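You operate a simulated robot arm through the tools that you are given. There is no shell and no other tool. Be economical: measure what you need, move in short steps, check, and stop when the job is done.

Carry out the task below with a simulated robot arm. There is one attempt and no reset: what you move stays moved.

Task
Ready the light box for the zone 3 sheet: smudge off, sheet on, loupe on it, light on.
Fine: wipe with the felt pad and put it back; the light stays on. What is to be rubbed or washed off counts as gone when no trace of it is left.

The check looks at the end state, three seconds after you hand in, the way a careful person would. Anything else that was tipped, shoved, dropped, spilled or broken makes it a failure. Flat cloth is picked up by pressing the open fingertips on it (5 to 10 N) and closing them slowly along it; thin cloth reads only 2 to 8 mm in the jaws.

Robot
A 6-joint arm with a two-finger parallel gripper, fixed in place. Base frame: the origin is at the foot of the arm, x ahead of it, y to its left, z up; the work surface is at about z = 870. Readings come in mm, rad, newtons and seconds.
With the tool pointing down near the work surface it reaches from about 260 to 680 mm from the base axis. Its first joint turns from -1.152 to 1.152 rad. Payload 2.9 kg.
The TCP is the grasp point between the finger pads, 30 mm short of the fingertips. In the tool frame z runs along the fingers and y along their closing line. Largest opening 110 mm; finger width 20, thickness 10; the body of the gripper, 48 by 112 mm, starts 55 mm behind the TCP.
Orientation is told as [roll, pitch, yaw] about the base's x, y, z axes, in that order, counted from this pose: with the fingers straight down and closing along the base's y, the tool's x points along the base's -x, its y along +y and its z along -z.

Tools
- The arm moves only by the tool nudge_tool. Its argument "series" is a list of rows, each a list of 7 numbers: the shift along the base's x, y, z in units of 200 mm (1.0 is 200 mm), then the turn, a rotation vector about the base's x, y, z in units of 60 degrees (1.0 is 60 degrees), then the finger opening in cm, from 0 to 11. In form: [[tx, ty, tz, ax, ay, az, fingers], ...]. A call has 1 to 8 rows; each row is the pose to reach, as a shift and turn from the pose commanded when the call began. A call with a number of a shift or a turn outside -1 to 1 is refused whole. Each row takes 0.2 s and may step no farther than 50 mm and 0.15 rad from the row before; otherwise, or with a gripper value out of range, the whole call is refused. A pose out of reach is approached as far as the arm can. The call stops where the force on the tool passes 70 N (or 10 N more than at its start, if that is more) or the arm is blocked; 0.2 s more then pass. Each finger travels about 108 mm/s and halts on what it meets, pressing with about 43 N; the grip force reading is that of the motor and also rises with nothing between the fingers. The clock runs only during rows and for 0.2 s after the last one: add rows that repeat a pose to give the fingers time. It gives the time, the measured TCP pose, the force on the tool (base axes), the opening and the grip force at its end, in the units of the frame above (readings bear some noise), with the torque about the TCP (base axes, N m) and any sound that the robot's microphone picked up.
- Cameras (640 x 400 px; columns grow to the right, rows downward): "scene" is fixed at [83.9, 433.4, 1404.3]; the picture's right is [-0.72, -0.70, 0.00], its down [-0.27, 0.27, -0.92] and it looks along [0.64, -0.66, -0.38] (base axes); focal length 298 px, centre (320, 200). "wrist" rides on the gripper at [72, 17, -103] in the tool frame; the picture's right is [-0.23, 0.97, 0.00], its down [-0.76, -0.18, -0.62] and it looks along [-0.61, -0.14, 0.78] (tool axes); focal length 222 px, centre (320, 200). There is no depth. A picture from a camera that has moved, and an enlarged one, comes with that camera's place and axes in the base frame and with its lens.
- capture(camera): a new picture of that camera. No time passes.
- inspect(camera, box): a new picture of the part [left, top, right, bottom] of that camera's present view, enlarged. No time passes.
- hand_in(): hands the job in; it is judged then, once.

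Work in short steps. Places have to be worked out from the pictures, the camera data and where the tool is seen: move nearer, look again, correct. Check each grasp and each placing, and mend what went wrong. You have 120 turns and 84 pictures in all, those below and enlarged ones among them. Open the gripper and draw the arm clear of the work before you hand the job in, unless the task says otherwise; then end with one line.

The tools are called as name(argument=value, ...) on one line, values as JSON. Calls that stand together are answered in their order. nudge_tool: Moves the arm, as the interface text tells. Its arguments: {"type":"object","properties":{"series":{"type":"array","items":{"type":"array","items":{"type":"number"}}}},"required":["series"]} The other tools are called the same way: capture (camera) takes a picture; inspect (camera, box) takes an enlarged picture of a part of a camera's view; hand_in () hands the job in.

At the start:

```text
time_s: 0.0
ee_pos: [387.6, 11.1, 1258.1]
orientation: [0.001, 0.0, 0.0]
ft_force: [-0.5, 0.6, -0.1]
wrist_torque: [0.01, -0.03, 0.03]
opening: 109.8
grasp_force: 0.1
```

scene: 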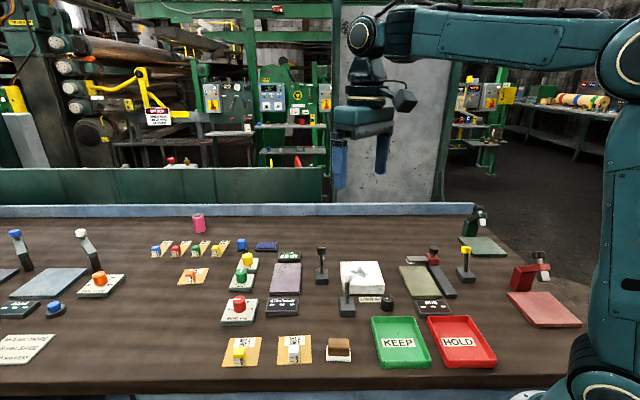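
wrist: 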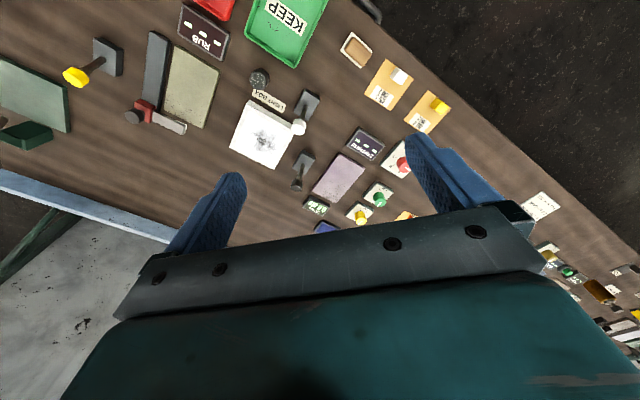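

I see a crowded bench; I enlarge the parts of the scene to read the labels.

inspect(camera="scene", box=[300, 200, 500, 325])

inspect(camera="scene", box=[140, 200, 300, 300])

inspect(camera="scene", box=[200, 275, 360, 375])

inspect(camera="scene", box=[0, 220, 160, 370])

inspect(camera="wrist", box=[220, 50, 380, 150])

inspect(camera="wrist", box=[280, 130, 440, 240])

```text
3.20 times, centred on (400, 262) of scene
camera zoom: at [83.9, 433.4, 1404.3], right [-0.72, -0.7, 0.0], down [-0.27, 0.27, -0.92], along [0.64, -0.66, -0.38], focal length 952 px, centre (64, 0)
```

zoom: 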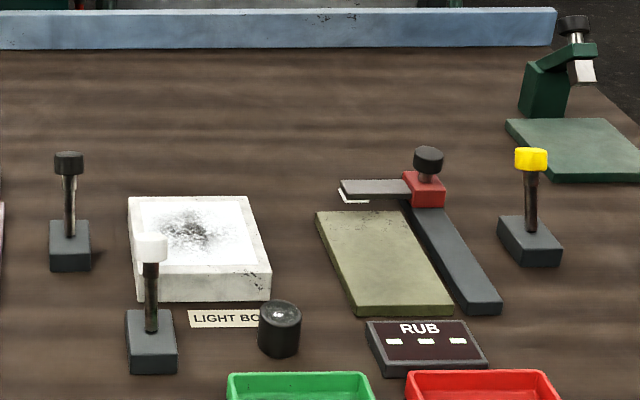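

```text
4.00 times, centred on (220, 250) of scene
camera zoom: at [83.9, 433.4, 1404.3], right [-0.72, -0.7, 0.0], down [-0.27, 0.27, -0.92], along [0.64, -0.66, -0.38], focal length 1191 px, centre (720, 0)
```

zoom: 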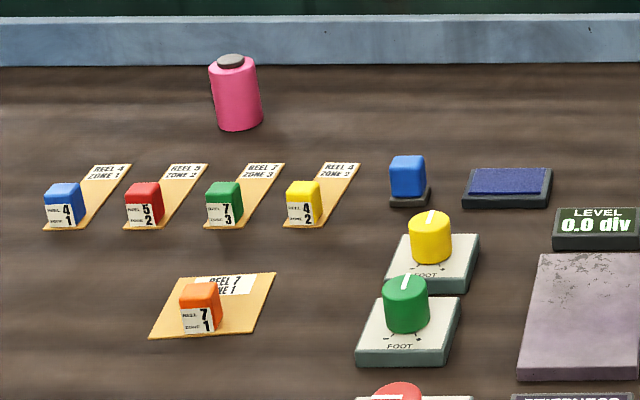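

```text
4.00 times, centred on (280, 325) of scene
camera zoom: at [83.9, 433.4, 1404.3], right [-0.72, -0.7, 0.0], down [-0.27, 0.27, -0.92], along [0.64, -0.66, -0.38], focal length 1191 px, centre (480, -300)
```

zoom: 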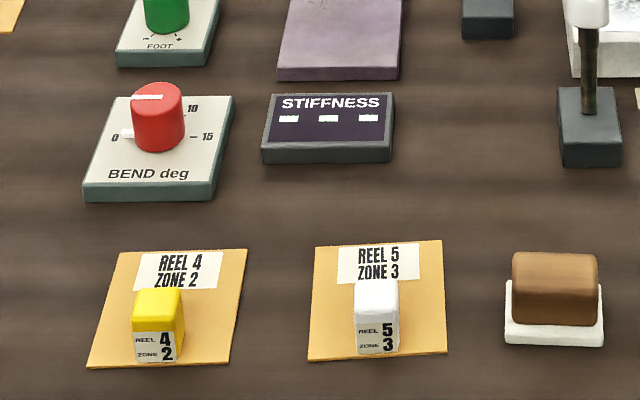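

```text
2.67 times, centred on (80, 295) of scene
camera zoom: at [83.9, 433.4, 1404.3], right [-0.72, -0.7, 0.0], down [-0.27, 0.27, -0.92], along [0.64, -0.66, -0.38], focal length 794 px, centre (960, -53)
```

zoom: 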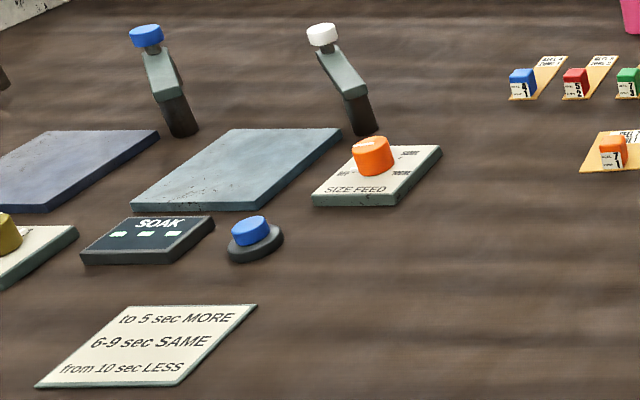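

```text
4.00 times, centred on (300, 100) of wrist
camera zoom: at [316.0, 28.2, 1360.7], right [0.23, 0.97, 0.0], down [0.76, -0.18, 0.62], along [0.61, -0.14, -0.78], focal length 888 px, centre (400, 600)
```

zoom: 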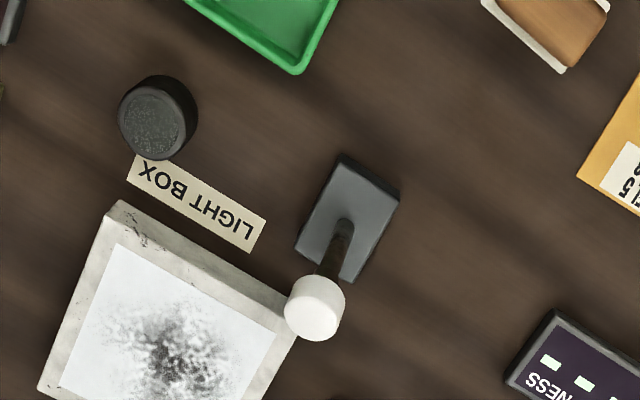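

```text
3.64 times, centred on (360, 185) of wrist
camera zoom: at [316.0, 28.2, 1360.7], right [0.23, 0.97, 0.0], down [0.76, -0.18, 0.62], along [0.61, -0.14, -0.78], focal length 808 px, centre (174, 254)
```

zoom: 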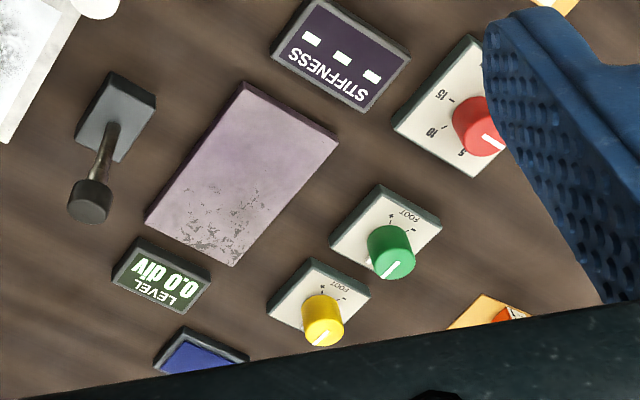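

Only the reel 5 / zone 3 sheet (about (433,150)) is within reach; the brown block at (369,84) is likely the felt pad, and the black cylinder at (367,-100) the loupe or another thing. I move lower toward them to look closely.

nudge_tool(series=[[-0.08, 0.12, -0.17, 0, 0, 0, 11], [-0.16, 0.24, -0.34, 0, 0, 0, 11], [-0.24, 0.36, -0.51, 0, 0, 0, 11], [-0.32, 0.48, -0.68, 0, 0, 0, 11], [-0.4, 0.6, -0.85, 0, 0, 0, 11]])

capture(camera="wrist")

```text
time_s: 1.2
ee_pos: [308.0, 129.1, 1084.7]
orientation: [-0.002, 0.001, 0.001]
ft_force: [-0.4, 0.0, -0.6]
wrist_torque: [-0.02, 0.0, 0.01]
opening: 109.9
grasp_force: 0.1
```

```text
75 pictures are left
camera wrist: at [236.1, 146.1, 1188.2], right [0.23, 0.97, 0.0], down [0.76, -0.18, 0.62], along [0.61, -0.14, -0.78], focal length 222 px, centre (320, 200)
```

wrist: 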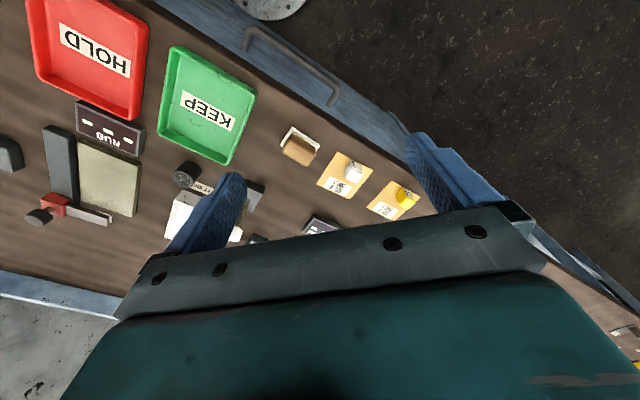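

The bench is turned about 45° to the base. I zoom in on the pad, sheet and loupe candidates.

inspect(camera="wrist", box=[270, 110, 430, 220])

inspect(camera="wrist", box=[140, 140, 280, 250])

```text
3.64 times, centred on (350, 165) of wrist
camera zoom: at [236.1, 146.1, 1188.2], right [0.23, 0.97, 0.0], down [0.76, -0.18, 0.62], along [0.61, -0.14, -0.78], focal length 808 px, centre (211, 327)
```

zoom: 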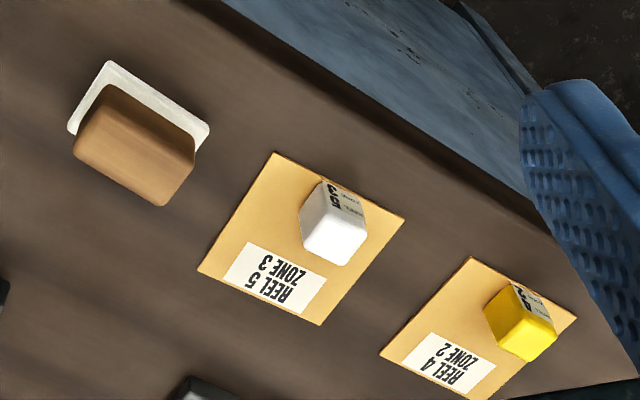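

```text
3.64 times, centred on (210, 195) of wrist
camera zoom: at [236.1, 146.1, 1188.2], right [0.23, 0.97, 0.0], down [0.76, -0.18, 0.62], along [0.61, -0.14, -0.78], focal length 808 px, centre (720, 218)
```

zoom: 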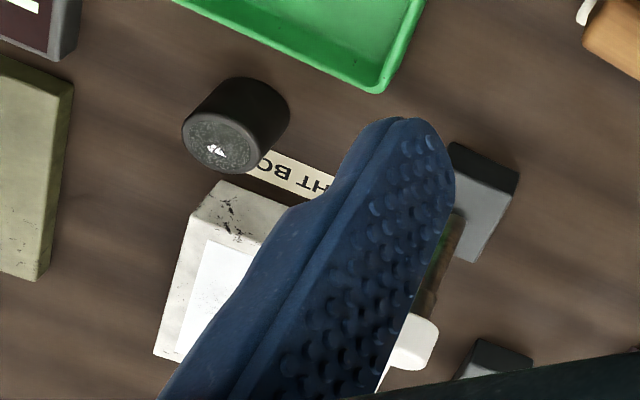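

The brown block on the white base must be the felt pad and the black cylinder (glass top) the loupe. I turn to the bench angle (about 44°) and hover above the pad for a close look.

nudge_tool(series=[[0.043, -0.032, -0.06, 0, 0, 0.105, 11], [0.086, -0.064, -0.12, 0, 0, 0.21, 11], [0.13, -0.096, -0.18, 0, 0, 0.315, 11], [0.174, -0.128, -0.24, 0, 0, 0.42, 11], [0.218, -0.16, -0.3, 0, 0, 0.525, 11], [0.262, -0.193, -0.36, 0, 0, 0.63, 11], [0.305, -0.225, -0.425, 0, 0, 0.737, 11]])

capture(camera="wrist")

```text
time_s: 2.8
ee_pos: [369.1, 88.0, 1002.4]
orientation: [-0.001, -0.001, 0.773]
ft_force: [-0.2, 0.3, -1.2]
wrist_torque: [0.01, 0.0, -0.01]
opening: 110.1
grasp_force: 0.0
```

```text
72 pictures are left
camera wrist: at [307.3, 48.3, 1104.9], right [-0.52, 0.85, 0.0], down [0.67, 0.41, 0.62], along [0.53, 0.32, -0.78], focal length 222 px, centre (320, 200)
```

wrist: 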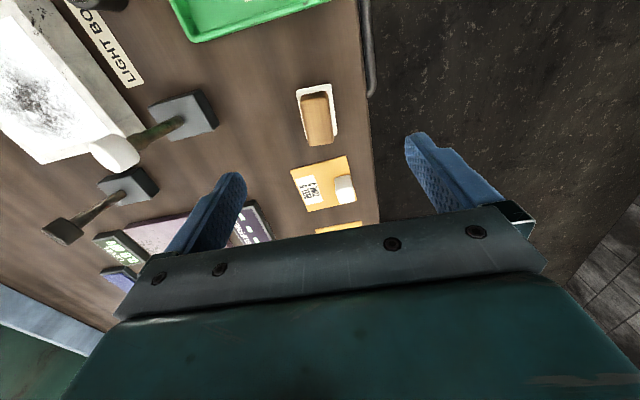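

inspect(camera="wrist", box=[270, 70, 398, 220])

inspect(camera="wrist", box=[0, 0, 230, 180])

```text
2.67 times, centred on (334, 145) of wrist
camera zoom: at [307.3, 48.3, 1104.9], right [-0.52, 0.85, 0.0], down [0.67, 0.41, 0.62], along [0.53, 0.32, -0.78], focal length 592 px, centre (283, 347)
```

zoom: 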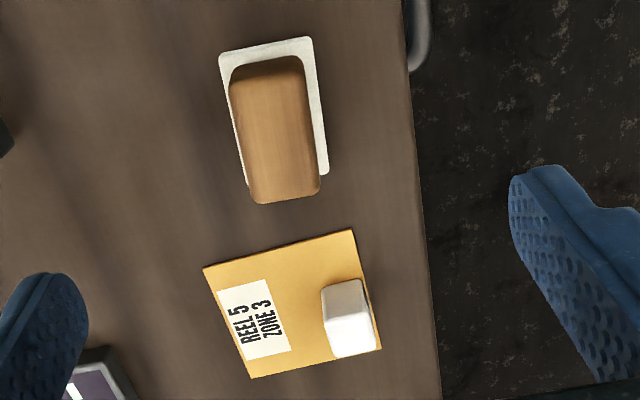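

```text
2.22 times, centred on (115, 90) of wrist
camera zoom: at [307.3, 48.3, 1104.9], right [-0.52, 0.85, 0.0], down [0.67, 0.41, 0.62], along [0.53, 0.32, -0.78], focal length 494 px, centre (776, 444)
```

zoom: 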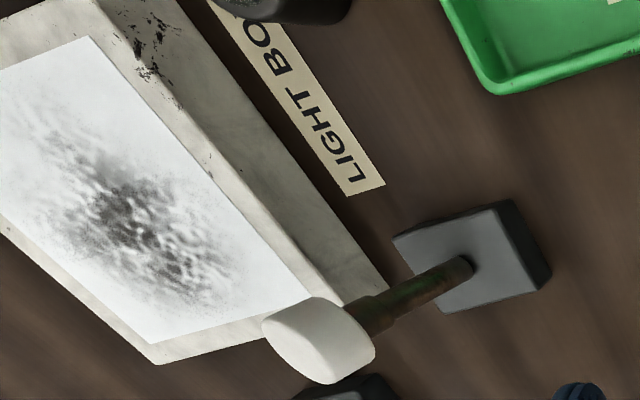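

The pad (wood grip on white felt base) is centred near (368,82), top about z 908, felt top about 879. I lower with the fingers part-open so that the tips stop at about z 885.

nudge_tool(series=[[-0.003, -0.02, -0.12, 0, 0, 0, 6], [-0.003, -0.02, -0.25, 0, 0, 0, 6], [-0.003, -0.02, -0.35, 0, 0, 0, 6], [-0.003, -0.02, -0.35, 0, 0, 0, 6]])

capture(camera="wrist")

inspect(camera="scene", box=[260, 270, 420, 390])

```text
time_s: 3.8
ee_pos: [368.4, 83.7, 932.3]
orientation: [0.001, 0.0, 0.771]
ft_force: [0.2, 0.5, -0.3]
wrist_torque: [0.02, 0.01, 0.02]
opening: 60.3
grasp_force: 0.1
```

```text
69 pictures are left
camera wrist: at [305.3, 44.0, 1035.6], right [-0.52, 0.86, 0.0], down [0.67, 0.4, 0.62], along [0.53, 0.32, -0.78], focal length 222 px, centre (320, 200)
```

wrist: 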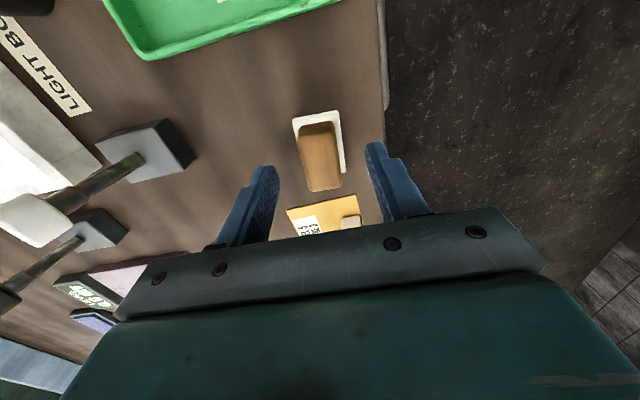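

```text
3.33 times, centred on (340, 330) of scene
camera zoom: at [83.9, 433.4, 1404.3], right [-0.72, -0.7, 0.0], down [-0.27, 0.27, -0.92], along [0.64, -0.66, -0.38], focal length 992 px, centre (253, -233)
```

zoom: 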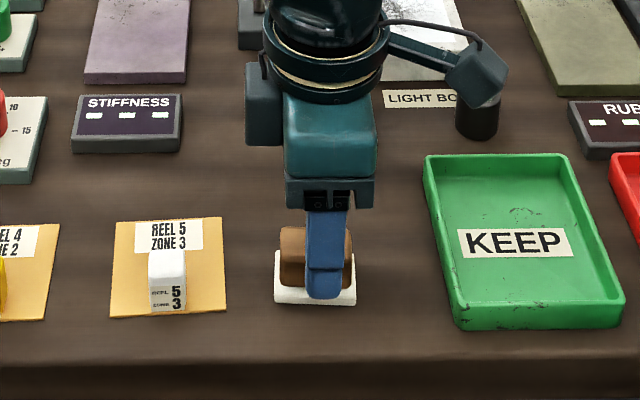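

The fingers straddle the block; about 4 mm off along the length. I correct, lower 17 mm more, and close.

nudge_tool(series=[[0.014, 0.014, -0.085, 0, 0, 0, 6], [0.014, 0.014, -0.085, 0, 0, 0, 4], [0.014, 0.014, -0.085, 0, 0, 0, 2.2], [0.014, 0.014, -0.085, 0, 0, 0, 1.5], [0.014, 0.014, -0.085, 0, 0, 0, 1.5]])

inspect(camera="scene", box=[260, 270, 420, 390])

```text
time_s: 5.0
ee_pos: [371.2, 84.6, 916.1]
orientation: [0.0, 0.0, 0.771]
ft_force: [0.8, 0.1, 0.9]
wrist_torque: [0.02, 0.0, -0.05]
opening: 24.6
grasp_force: 43.1
```

```text
3.33 times, centred on (340, 330) of scene
camera zoom: at [83.9, 433.4, 1404.3], right [-0.72, -0.7, 0.0], down [-0.27, 0.27, -0.92], along [0.64, -0.66, -0.38], focal length 992 px, centre (253, -233)
```

zoom: 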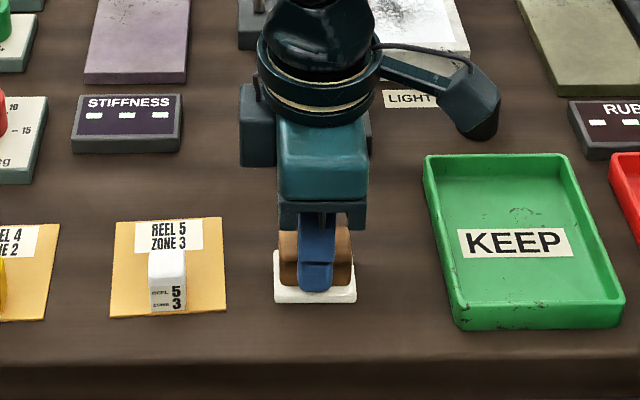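

Gripped at 24.6 mm. I lift 50 mm and see whether the white base comes along.

nudge_tool(series=[[0, 0, 0.1, 0, 0, 0, 1.5], [0, 0, 0.25, 0, 0, 0, 1.5], [0, 0, 0.4, 0, 0, 0, 1.5]])

inspect(camera="scene", box=[260, 230, 420, 350])

capture(camera="wrist")

```text
time_s: 5.8
ee_pos: [370.7, 85.8, 996.2]
orientation: [0.0, 0.001, 0.772]
ft_force: [-0.4, 0.8, -0.9]
wrist_torque: [0.05, -0.01, 0.01]
opening: 24.8
grasp_force: 42.7
```

```text
3.33 times, centred on (340, 290) of scene
camera zoom: at [83.9, 433.4, 1404.3], right [-0.72, -0.7, 0.0], down [-0.27, 0.27, -0.92], along [0.64, -0.66, -0.38], focal length 992 px, centre (253, -100)
```

zoom: 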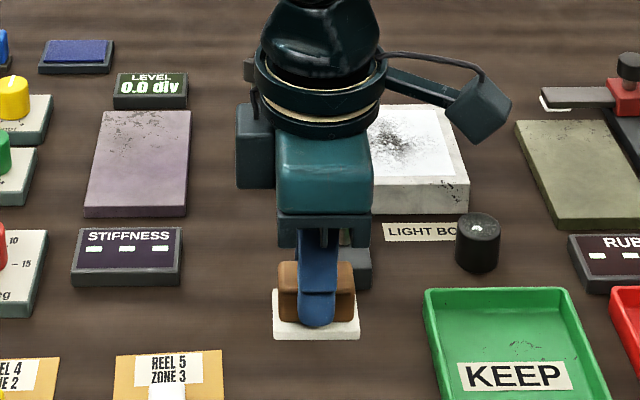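

```text
65 pictures are left
camera wrist: at [308.2, 47.8, 1098.8], right [-0.52, 0.86, 0.0], down [0.67, 0.4, 0.62], along [0.53, 0.32, -0.78], focal length 222 px, centre (320, 200)
```

wrist: 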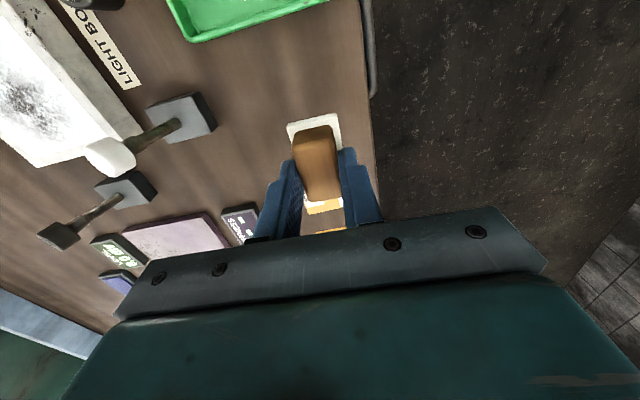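

The white felt base comes up with the grip; felt bottom is 46 mm below the TCP. Light box window is centred near (486,-152), about 95 mm square, top z ≈ 895. I raise to clear the lever knob and travel there.

nudge_tool(series=[[0, 0, 0.24, 0, 0, 0, 1.5], [0.096, -0.1975, 0.3, 0, 0, 0, 1.5], [0.192, -0.395, 0.3, 0, 0, 0, 1.5], [0.288, -0.5925, 0.3, 0, 0, 0, 1.5], [0.384, -0.79, 0.3, 0, 0, 0, 1.5], [0.48, -0.9875, 0.3, 0, 0, 0, 1.5]])

nudge_tool(series=[[0.096, -0.197, 0, 0, 0, 0, 1.5], [0.096, -0.197, -0.2, 0, 0, 0, 1.5], [0.096, -0.197, -0.4, 0, 0, 0, 1.5]])

capture(camera="wrist")

inspect(camera="scene", box=[290, 200, 450, 320])

```text
time_s: 7.2
ee_pos: [468.3, -111.9, 1057.0]
orientation: [0.0, -0.001, 0.772]
ft_force: [-0.7, -0.7, -0.1]
wrist_torque: [0.02, -0.04, 0.02]
opening: 24.6
grasp_force: 42.5
```

```text
time_s: 8.0
ee_pos: [486.9, -151.5, 976.2]
orientation: [0.002, 0.0, 0.771]
ft_force: [0.0, 0.1, -0.5]
wrist_torque: [-0.01, 0.02, 0.05]
opening: 24.6
grasp_force: 42.5
```

```text
64 pictures are left
camera wrist: at [423.4, -191.1, 1079.6], right [-0.52, 0.86, 0.0], down [0.67, 0.4, 0.62], along [0.53, 0.32, -0.78], focal length 222 px, centre (320, 200)
```

wrist: 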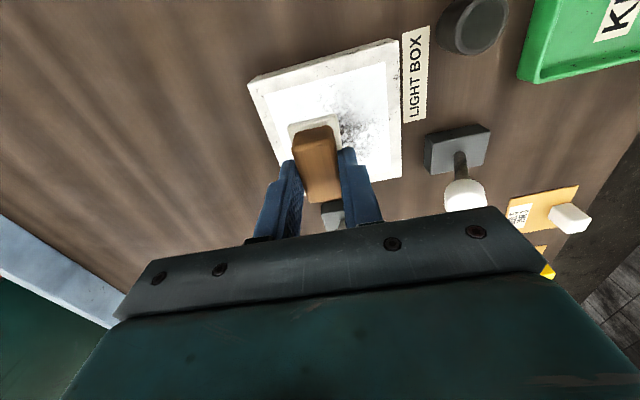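

```text
3.33 times, centred on (370, 260) of scene
camera zoom: at [83.9, 433.4, 1404.3], right [-0.72, -0.7, 0.0], down [-0.27, 0.27, -0.92], along [0.64, -0.66, -0.38], focal length 992 px, centre (153, 0)
```

zoom: 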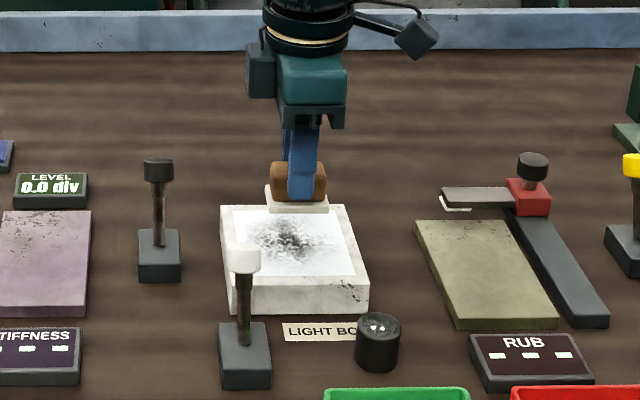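

The pad hovers over the smudge, felt about 35 mm above the window. I lower gently and watch the force.

nudge_tool(series=[[0, 0, -0.1, 0, 0, 0, 1.5], [0, 0, -0.14, 0, 0, 0, 1.5], [0, 0, -0.155, 0, 0, 0, 1.5], [0, 0, -0.165, 0, 0, 0, 1.5]])

```text
time_s: 9.0
ee_pos: [485.3, -150.0, 946.1]
orientation: [-0.003, -0.002, 0.771]
ft_force: [-9.3, 3.5, 30.2]
wrist_torque: [0.15, 0.5, -0.01]
opening: 24.9
grasp_force: 43.4
```

Contact at TCP z ≈ 945 with 30 N; I ease off a little and start wiping the middle strip back and forth.

nudge_tool(series=[[0, 0, 0.008, 0, 0, 0, 1.5], [0.058, -0.059, 0.008, 0, 0, 0, 1.5], [0.115, -0.118, 0.008, 0, 0, 0, 1.5], [0.058, -0.059, 0.008, 0, 0, 0, 1.5], [0, 0, 0.008, 0, 0, 0, 1.5], [-0.058, 0.059, 0.008, 0, 0, 0, 1.5], [-0.115, 0.118, 0.008, 0, 0, 0, 1.5], [0, 0, 0.008, 0, 0, 0, 1.5]])

inspect(camera="scene", box=[290, 200, 450, 320])

```text
time_s: 10.8
ee_pos: [485.7, -149.7, 945.5]
orientation: [0.0, -0.003, 0.777]
ft_force: [-10.1, 14.0, 39.2]
wrist_torque: [0.5, 0.33, 0.02]
opening: 24.9
grasp_force: 43.1
```

```text
3.33 times, centred on (370, 260) of scene
camera zoom: at [82.9, 434.0, 1404.2], right [-0.72, -0.7, 0.0], down [-0.27, 0.27, -0.92], along [0.64, -0.66, -0.38], focal length 992 px, centre (153, 0)
```

zoom: 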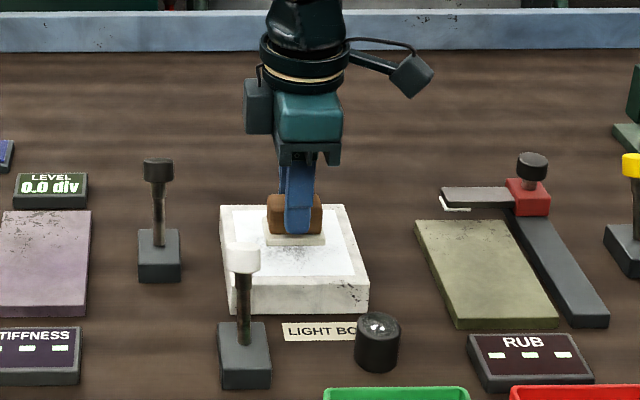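

Most of it is already gone. Force is rather high (39 N), so I rise about 1.5 mm and wipe the strip on the u = +24 side.

nudge_tool(series=[[0, 0, 0.008, 0, 0, 0, 1.5], [-0.086, -0.084, 0.008, 0, 0, 0, 1.5], [-0.028, -0.143, 0.008, 0, 0, 0, 1.5], [0.032, -0.204, 0.008, 0, 0, 0, 1.5], [-0.028, -0.143, 0.008, 0, 0, 0, 1.5], [-0.086, -0.084, 0.008, 0, 0, 0, 1.5], [-0.144, -0.025, 0.008, 0, 0, 0, 1.5], [-0.203, 0.036, 0.008, 0, 0, 0, 1.5]])

```text
time_s: 12.6
ee_pos: [446.4, -143.3, 946.1]
orientation: [-0.004, -0.002, 0.771]
ft_force: [5.5, -5.8, 19.0]
wrist_torque: [-0.19, -0.12, 0.02]
opening: 24.7
grasp_force: 43.0
```

Force is 19 N now. I continue around the border: along the near edge, up the u = -24 strip, and along the far edge.

nudge_tool(series=[[0.086, 0.084, 0, 0, 0, 0, 1.5], [0.172, 0.168, 0, 0, 0, 0, 1.5], [0.23, 0.109, 0, 0, 0, 0, 1.5], [0.288, 0.05, 0, 0, 0, 0, 1.5], [0.346, -0.009, 0, 0, 0, 0, 1.5], [0.402, -0.068, 0, 0, 0, 0, 1.5], [0.316, -0.152, 0, 0, 0, 0, 1.5], [0.23, -0.236, 0, 0, 0, 0, 1.5]])

capture(camera="wrist")

inspect(camera="scene", box=[320, 220, 420, 300])

```text
time_s: 14.4
ee_pos: [490.6, -193.1, 946.1]
orientation: [0.001, 0.001, 0.771]
ft_force: [2.8, 1.8, 9.6]
wrist_torque: [0.11, -0.19, 0.01]
opening: 24.7
grasp_force: 42.4
```

```text
61 pictures are left
camera wrist: at [427.4, -231.2, 1048.5], right [-0.52, 0.86, 0.0], down [0.67, 0.4, 0.62], along [0.53, 0.32, -0.78], focal length 222 px, centre (320, 200)
```

wrist: 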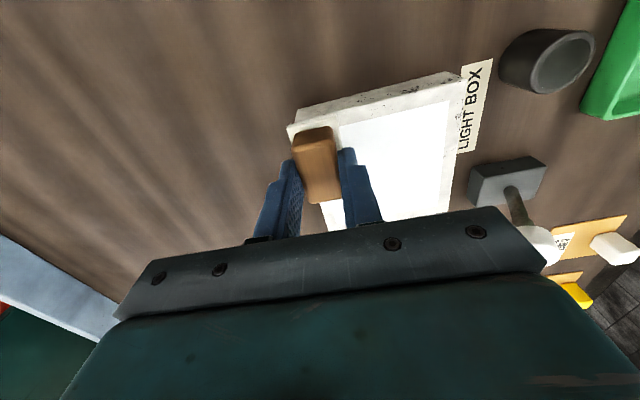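

```text
5.00 times, centred on (370, 260) of scene
camera zoom: at [83.8, 433.5, 1404.2], right [-0.72, -0.7, 0.0], down [-0.27, 0.27, -0.92], along [0.64, -0.66, -0.38], focal length 1488 px, centre (70, -100)
```

zoom: 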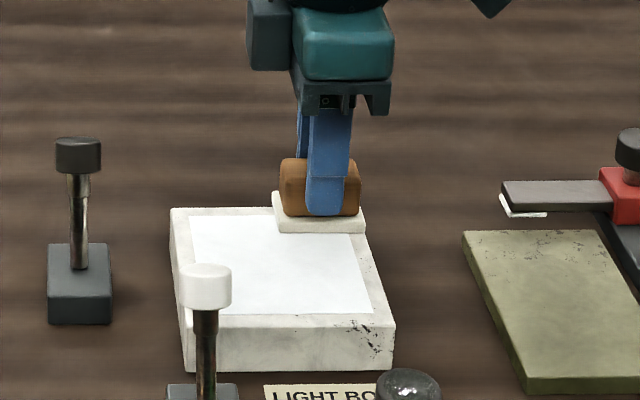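

The window looks clean. I make one more pass through the middle and lift for a close check.

nudge_tool(series=[[0.086, 0.084, 0, 0, 0, 0, 1.5], [0.028, 0.143, 0, 0, 0, 0, 1.5], [-0.029, 0.202, 0, 0, 0, 0, 1.5], [-0.09, 0.26, 0, 0, 0, 0, 1.5], [-0.029, 0.202, 0, 0, 0, 0, 1.5], [-0.029, 0.202, 0.1, 0, 0, 0, 1.5], [-0.029, 0.202, 0.3, 0, 0, 0, 1.5], [-0.029, 0.202, 0.52, 0, 0, 0, 1.5]])

inspect(camera="wrist", box=[240, 20, 480, 200])

inspect(camera="scene", box=[330, 240, 400, 300])

```text
time_s: 16.2
ee_pos: [486.1, -149.9, 1051.1]
orientation: [0.003, -0.001, 0.771]
ft_force: [-0.3, -0.9, -0.2]
wrist_torque: [-0.03, -0.04, 0.0]
opening: 24.7
grasp_force: 42.4
```

```text
2.22 times, centred on (360, 110) of wrist
camera zoom: at [422.8, -190.0, 1153.1], right [-0.52, 0.86, 0.0], down [0.67, 0.4, 0.62], along [0.53, 0.32, -0.78], focal length 494 px, centre (231, 400)
```

zoom: 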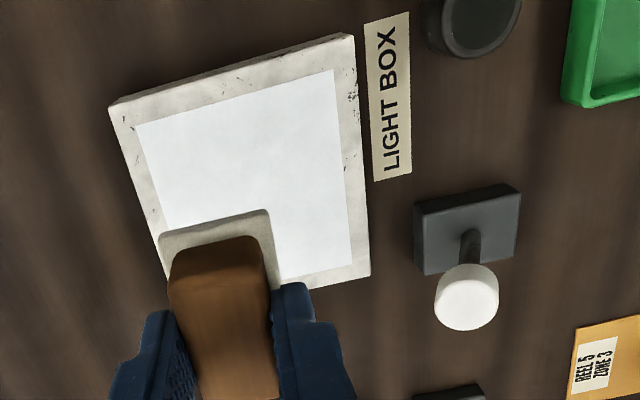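

```text
6.67 times, centred on (365, 270) of scene
camera zoom: at [83.9, 433.4, 1404.3], right [-0.72, -0.7, 0.0], down [-0.27, 0.27, -0.92], along [0.64, -0.66, -0.38], focal length 1984 px, centre (20, -267)
```

zoom: 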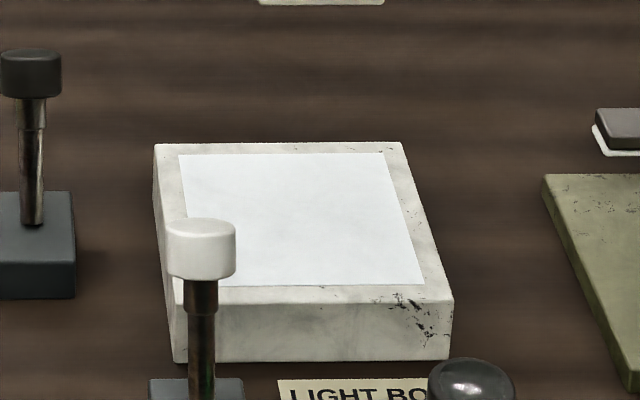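

Clean, no trace. I bring the pad back to its place at (370.8, 84.9).

nudge_tool(series=[[-0.0957, 0.197, 0.02, 0, 0, 0, 1.5], [-0.191, 0.394, 0.02, 0, 0, 0, 1.5], [-0.287, 0.591, 0.02, 0, 0, 0, 1.5], [-0.383, 0.788, 0.02, 0, 0, 0, 1.5], [-0.4785, 0.985, 0.02, 0, 0, 0, 1.5]])

nudge_tool(series=[[-0.0955, 0.1975, 0, 0, 0, 0, 1.5], [-0.0955, 0.1975, -0.22, 0, 0, 0, 1.5], [-0.0955, 0.1975, -0.44, 0, 0, 0, 1.5], [-0.0955, 0.1975, -0.6, 0, 0, 0, 1.5], [-0.0955, 0.1975, -0.66, 0, 0, 0, 1.5], [-0.0955, 0.1975, -0.68, 0, 0, 0, 1.5]])

inspect(camera="scene", box=[260, 270, 420, 390])

```text
time_s: 17.4
ee_pos: [390.8, 44.5, 1051.7]
orientation: [-0.002, 0.001, 0.772]
ft_force: [0.9, -0.2, 0.1]
wrist_torque: [0.0, -0.04, 0.03]
opening: 24.5
grasp_force: 42.8
```

```text
time_s: 18.8
ee_pos: [371.4, 85.0, 917.6]
orientation: [0.0, -0.001, 0.771]
ft_force: [0.4, -0.3, -0.4]
wrist_torque: [0.02, -0.02, -0.04]
opening: 24.6
grasp_force: 43.3
```

```text
3.33 times, centred on (340, 330) of scene
camera zoom: at [83.9, 433.4, 1404.3], right [-0.72, -0.7, 0.0], down [-0.27, 0.27, -0.92], along [0.64, -0.66, -0.38], focal length 992 px, centre (253, -233)
```

zoom: 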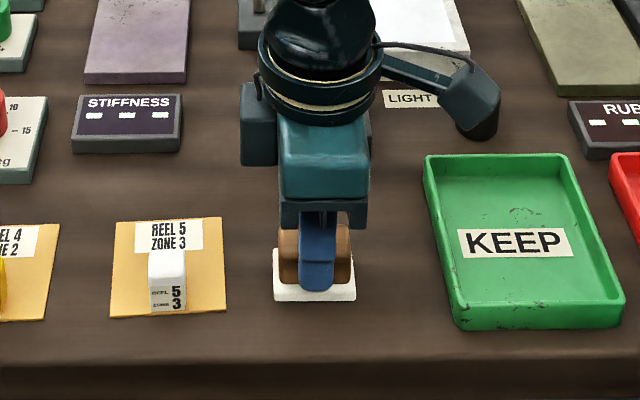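

Same spot as before. I lower 1.5 mm more to feel the table.

nudge_tool(series=[[0, 0, -0.004, 0, 0, 0, 1.5], [0, 0, -0.008, 0, 0, 0, 1.5]])

```text
time_s: 19.4
ee_pos: [371.6, 84.7, 916.4]
orientation: [0.0, 0.0, 0.771]
ft_force: [-0.8, -0.3, -0.7]
wrist_torque: [-0.03, -0.01, -0.02]
opening: 24.6
grasp_force: 42.7
```

nudge_tool(series=[[0, 0, -0.004, 0, 0, 0, 1.5], [0, 0, -0.008, 0, 0, 0, 1.5]])

```text
time_s: 20.0
ee_pos: [372.1, 83.9, 915.8]
orientation: [-0.002, -0.001, 0.771]
ft_force: [-3.9, -3.0, 20.8]
wrist_torque: [-0.19, 0.22, 0.03]
opening: 24.3
grasp_force: 43.4
```

Contact felt (21 N). I ease up 1 mm, open the fingers, and rise.

nudge_tool(series=[[0, 0, 0.005, 0, 0, 0, 1.5], [0, 0, 0.005, 0, 0, 0, 3.5], [0, 0, 0.005, 0, 0, 0, 6], [0, 0, 0.005, 0, 0, 0, 6], [0, 0, 0.2, 0, 0, 0, 6], [0, 0, 0.42, 0, 0, 0, 6]])

capture(camera="wrist")

inspect(camera="scene", box=[260, 270, 420, 390])

```text
time_s: 21.4
ee_pos: [373.2, 86.7, 999.5]
orientation: [0.001, 0.0, 0.771]
ft_force: [0.4, 0.0, -0.1]
wrist_torque: [0.02, 0.0, 0.03]
opening: 59.6
grasp_force: 0.2
```

```text
56 pictures are left
camera wrist: at [310.8, 47.6, 1101.9], right [-0.52, 0.86, 0.0], down [0.67, 0.4, 0.62], along [0.53, 0.32, -0.78], focal length 222 px, centre (320, 200)
```

wrist: 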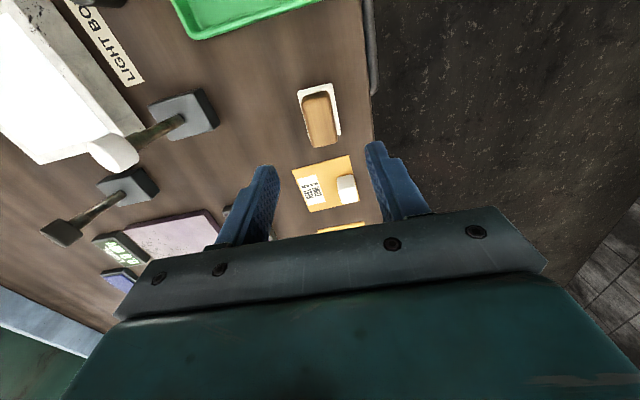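

```text
3.33 times, centred on (340, 330) of scene
camera zoom: at [83.9, 433.4, 1404.3], right [-0.72, -0.7, 0.0], down [-0.27, 0.27, -0.92], along [0.64, -0.66, -0.38], focal length 992 px, centre (253, -233)
```

zoom: 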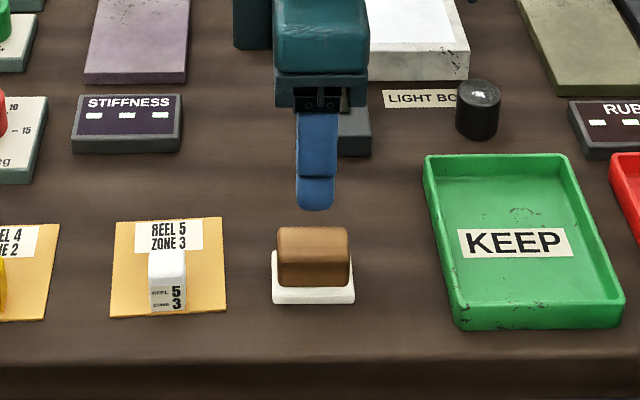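

The pad is back. Next the sheet (about 70 mm square, centre ≈ (443,138)) with its white cube grip near (423,151); I hover above the cube for a close look.

nudge_tool(series=[[0.09, 0.11, 0, 0, 0, 0, 6], [0.18, 0.22, -0.02, 0, 0, 0, 6], [0.265, 0.33, -0.05, 0, 0, 0, 6]])

inspect(camera="wrist", box=[220, 60, 420, 220])

inspect(camera="scene", box=[220, 270, 380, 390])

```text
time_s: 22.2
ee_pos: [423.5, 152.3, 989.6]
orientation: [0.001, 0.0, 0.771]
ft_force: [0.2, 0.0, 0.0]
wrist_torque: [0.03, -0.03, 0.0]
opening: 60.0
grasp_force: 0.1
```

```text
2.50 times, centred on (320, 140) of wrist
camera zoom: at [360.7, 114.0, 1092.3], right [-0.52, 0.86, 0.0], down [0.67, 0.4, 0.62], along [0.53, 0.32, -0.78], focal length 555 px, centre (320, 350)
```

zoom: 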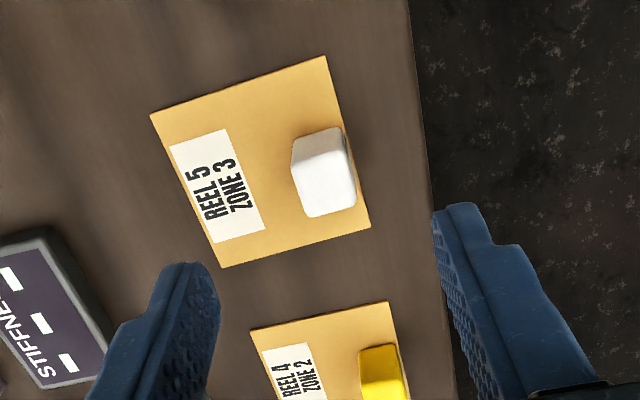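

```text
3.33 times, centred on (300, 330) of scene
camera zoom: at [83.9, 433.4, 1404.3], right [-0.72, -0.7, 0.0], down [-0.27, 0.27, -0.92], along [0.64, -0.66, -0.38], focal length 992 px, centre (387, -233)
```

zoom: 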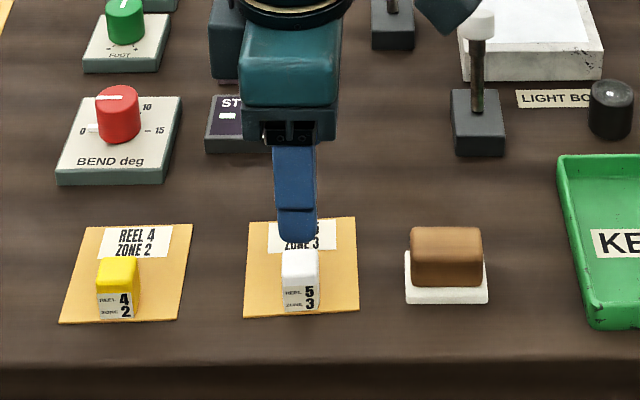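

The cube centre is at about (426.5,156), top z ≈ 898, and the sheet is turned ~3° more than the tool. I align, descend with tips to z ≈ 879, and close.

nudge_tool(series=[[0.013, 0.022, -0.12, 0, 0, 0.055, 5], [0.013, 0.022, -0.26, 0, 0, 0.055, 5], [0.013, 0.022, -0.36, 0, 0, 0.055, 5], [0.013, 0.022, -0.405, 0, 0, 0.055, 5]])

inspect(camera="wrist", box=[220, 90, 420, 250])

inspect(camera="scene", box=[250, 310, 330, 370])

```text
time_s: 23.2
ee_pos: [426.5, 156.8, 907.5]
orientation: [-0.001, 0.0, 0.83]
ft_force: [0.6, -0.1, 0.2]
wrist_torque: [0.02, 0.01, -0.03]
opening: 49.9
grasp_force: 0.0
```

```text
2.50 times, centred on (320, 170) of wrist
camera zoom: at [365.6, 114.2, 1010.4], right [-0.56, 0.83, 0.0], down [0.65, 0.44, 0.62], along [0.51, 0.35, -0.78], focal length 555 px, centre (320, 275)
```

zoom: 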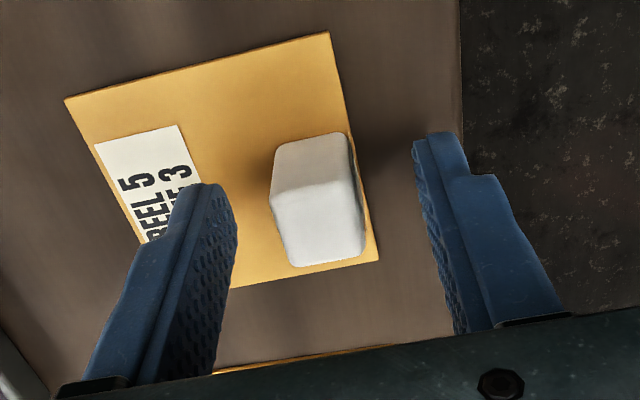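

```text
6.67 times, centred on (290, 340) of scene
camera zoom: at [83.9, 433.4, 1404.3], right [-0.72, -0.7, 0.0], down [-0.27, 0.27, -0.92], along [0.64, -0.66, -0.38], focal length 1984 px, centre (520, -733)
```

zoom: 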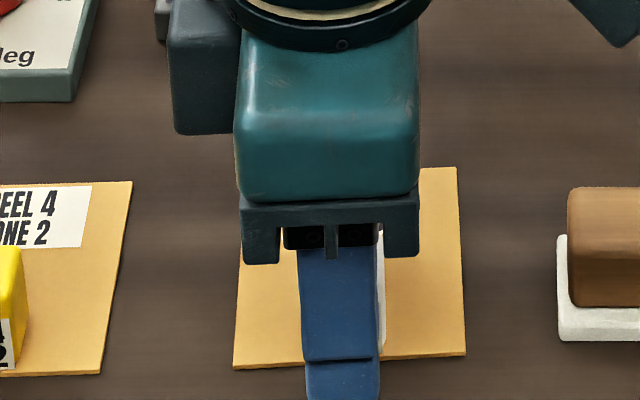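

Well aligned. I close on the cube.

nudge_tool(series=[[-0.006, -0.006, 0, 0, 0, 0, 4], [-0.006, -0.006, 0, 0, 0, 0, 3], [-0.006, -0.006, 0, 0, 0, 0, 2], [-0.006, -0.006, 0, 0, 0, 0, 1.2], [-0.006, -0.006, 0, 0, 0, 0, 1.2]])

```text
time_s: 24.4
ee_pos: [424.3, 153.6, 907.1]
orientation: [0.0, 0.0, 0.829]
ft_force: [1.1, -0.7, 0.0]
wrist_torque: [0.0, -0.05, -0.01]
opening: 18.7
grasp_force: 42.9
```

Gripped at 18.7 mm. I lift and check that the sheet comes along level.

nudge_tool(series=[[0, 0, 0.1, 0, 0, 0, 1], [0, 0, 0.3, 0, 0, 0, 1], [0, 0, 0.5, 0, 0, 0, 1], [0, 0, 0.72, 0, 0, 0, 1]])

capture(camera="wrist")

inspect(camera="scene", box=[220, 230, 380, 350])

```text
time_s: 25.4
ee_pos: [424.9, 154.5, 1054.0]
orientation: [0.0, 0.0, 0.829]
ft_force: [-0.4, -0.2, -1.1]
wrist_torque: [0.06, -0.02, 0.01]
opening: 18.8
grasp_force: 43.2
```

```text
50 pictures are left
camera wrist: at [364.3, 111.4, 1155.2], right [-0.56, 0.83, 0.0], down [0.65, 0.44, 0.62], along [0.51, 0.35, -0.78], focal length 222 px, centre (320, 200)
```

wrist: 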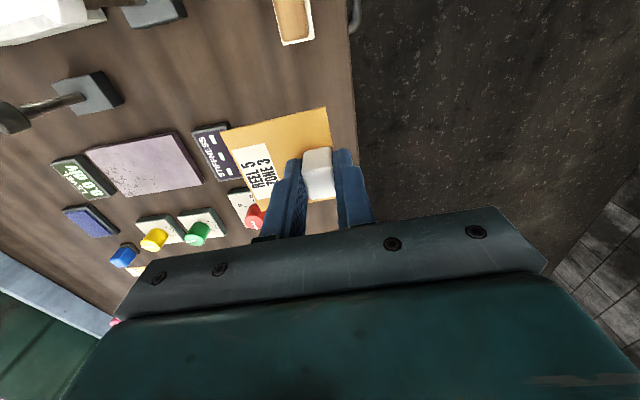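

```text
3.33 times, centred on (300, 290) of scene
camera zoom: at [83.9, 433.4, 1404.3], right [-0.72, -0.7, 0.0], down [-0.27, 0.27, -0.92], along [0.64, -0.66, -0.38], focal length 992 px, centre (387, -100)
```

zoom: 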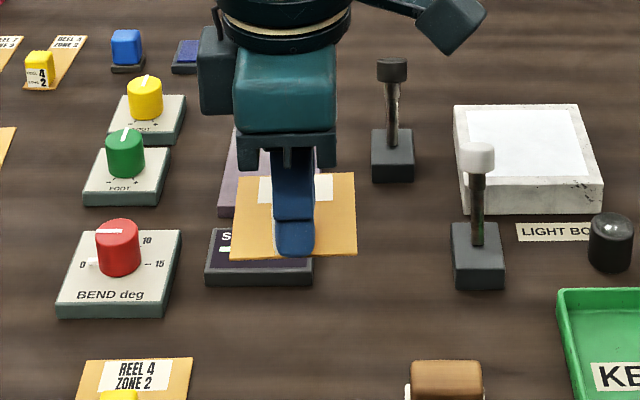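

The sheet hangs level. I carry it over the levers to the light box, turning back 3°.

nudge_tool(series=[[0.031, -0.2068, 0.02, 0, 0, -0.014, 1], [0.062, -0.4136, 0.02, 0, 0, -0.028, 1], [0.093, -0.6204, 0.02, 0, 0, -0.042, 1], [0.124, -0.827, 0.02, 0, 0, -0.055, 1]])

nudge_tool(series=[[0.031, -0.207, 0, 0, 0, 0, 1], [0.062, -0.414, 0, 0, 0, 0, 1], [0.0935, -0.622, 0, 0, 0, 0, 1], [0.0935, -0.622, -0.2, 0, 0, 0, 1], [0.0935, -0.622, -0.4, 0, 0, 0, 1], [0.0935, -0.622, -0.5, 0, 0, 0, 1]])

capture(camera="wrist")

inspect(camera="scene", box=[310, 210, 430, 300])

```text
time_s: 26.4
ee_pos: [447.6, -11.9, 1056.2]
orientation: [0.002, 0.0, 0.772]
ft_force: [-0.2, -0.4, -0.6]
wrist_torque: [0.03, 0.02, -0.01]
opening: 18.7
grasp_force: 42.8
```

```text
time_s: 27.8
ee_pos: [467.8, -132.6, 956.2]
orientation: [-0.001, 0.0, 0.772]
ft_force: [0.2, 0.0, -0.9]
wrist_torque: [0.01, 0.01, 0.0]
opening: 18.7
grasp_force: 43.1
```

```text
48 pictures are left
camera wrist: at [404.9, -172.1, 1058.1], right [-0.52, 0.86, 0.0], down [0.67, 0.4, 0.62], along [0.53, 0.32, -0.78], focal length 222 px, centre (320, 200)
```

wrist: 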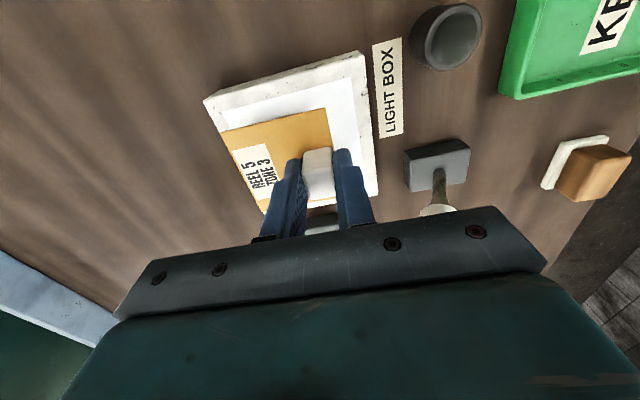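

```text
4.44 times, centred on (370, 255) of scene
camera zoom: at [83.9, 433.4, 1404.3], right [-0.72, -0.7, 0.0], down [-0.27, 0.27, -0.92], along [0.64, -0.66, -0.38], focal length 1323 px, centre (98, -44)
```

zoom: 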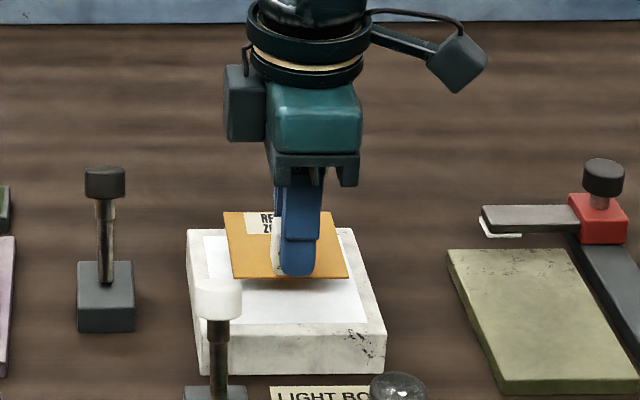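

Sheet is 19 mm above the window, about 6 mm too far back. I shift and lower until light contact.

nudge_tool(series=[[-0.02, 0.02, -0.04, 0, 0, 0, 1], [-0.02, 0.02, -0.075, 0, 0, 0, 1], [-0.02, 0.02, -0.085, 0, 0, 0, 1]])

```text
time_s: 28.6
ee_pos: [466.0, -130.3, 937.5]
orientation: [0.0, 0.0, 0.772]
ft_force: [0.0, -0.4, -0.3]
wrist_torque: [0.03, -0.01, 0.0]
opening: 18.7
grasp_force: 43.1
```

nudge_tool(series=[[0, 0, -0.004, 0, 0, 0, 1], [0, 0, -0.008, 0, 0, 0, 1]])

inspect(camera="scene", box=[310, 210, 430, 300])

```text
time_s: 29.2
ee_pos: [465.5, -130.8, 938.0]
orientation: [-0.002, -0.002, 0.771]
ft_force: [0.4, 0.2, 5.9]
wrist_torque: [0.01, 0.03, 0.03]
opening: 18.5
grasp_force: 42.5
```

```text
4.44 times, centred on (370, 255) of scene
camera zoom: at [83.8, 433.4, 1404.3], right [-0.72, -0.7, 0.0], down [-0.27, 0.27, -0.92], along [0.64, -0.66, -0.38], focal length 1323 px, centre (98, -44)
```

zoom: 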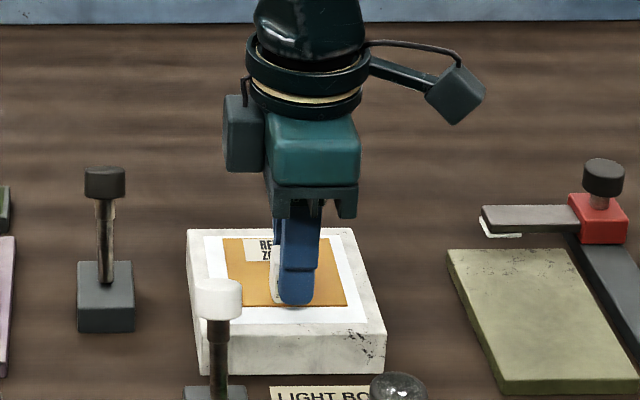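

Touching with 6 N; the sheet lies a bit close to the far window edge, so I raise slightly, shift 6 mm toward the near side, and set down.

nudge_tool(series=[[0, 0, 0.015, 0, 0, 0, 1], [-0.02, 0.021, 0.015, 0, 0, 0, 1], [-0.02, 0.021, 0.006, 0, 0, 0, 1], [-0.02, 0.021, 0.001, 0, 0, 0, 1]])

inspect(camera="scene", box=[310, 210, 430, 300])

```text
time_s: 30.2
ee_pos: [460.2, -126.3, 937.8]
orientation: [0.001, -0.002, 0.77]
ft_force: [0.0, 2.2, 4.7]
wrist_torque: [-0.01, 0.0, 0.0]
opening: 18.7
grasp_force: 42.9
```

```text
4.44 times, centred on (370, 255) of scene
camera zoom: at [83.8, 433.4, 1404.3], right [-0.72, -0.7, 0.0], down [-0.27, 0.27, -0.92], along [0.64, -0.66, -0.38], focal length 1323 px, centre (98, -44)
```

zoom: 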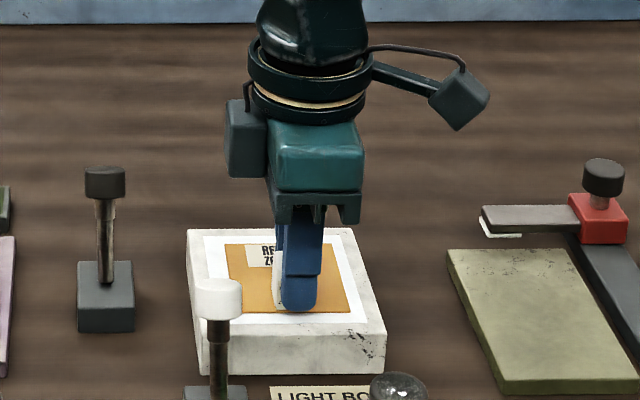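

Well placed. I release and rise.

nudge_tool(series=[[0, 0, 0, 0, 0, 0, 2.5], [0, 0, 0, 0, 0, 0, 4], [0, 0, 0, 0, 0, 0, 4.5], [0, 0, 0.1, 0, 0, 0, 4.5], [0, 0, 0.3, 0, 0, 0, 4.5], [0, 0, 0.52, 0, 0, 0, 4.5]])

capture(camera="wrist")

inspect(camera="scene", box=[320, 240, 420, 320])

```text
time_s: 31.6
ee_pos: [462.6, -126.2, 1042.5]
orientation: [0.002, -0.001, 0.771]
ft_force: [-0.2, -0.2, -0.7]
wrist_torque: [-0.03, 0.01, -0.01]
opening: 45.3
grasp_force: 0.1
```

```text
44 pictures are left
camera wrist: at [399.7, -165.0, 1144.3], right [-0.52, 0.86, 0.0], down [0.67, 0.4, 0.62], along [0.53, 0.32, -0.78], focal length 222 px, centre (320, 200)
```

wrist: 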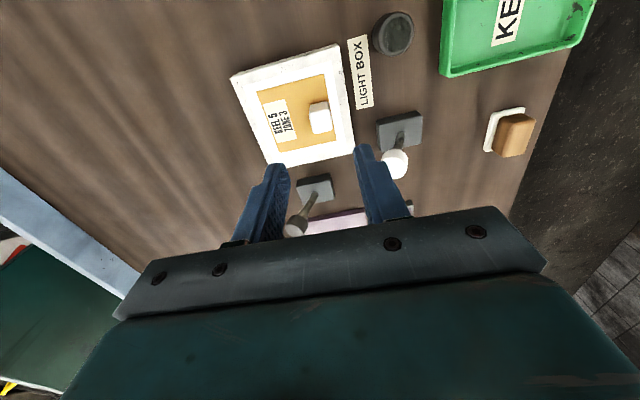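

```text
5.00 times, centred on (370, 280) of scene
camera zoom: at [83.9, 433.4, 1404.3], right [-0.72, -0.7, 0.0], down [-0.27, 0.27, -0.92], along [0.64, -0.66, -0.38], focal length 1488 px, centre (70, -200)
```

zoom: 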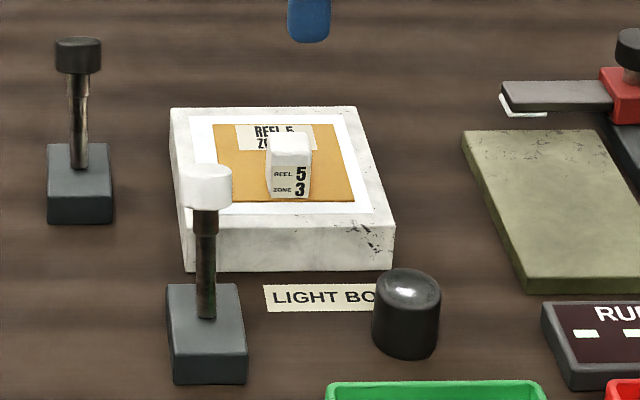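

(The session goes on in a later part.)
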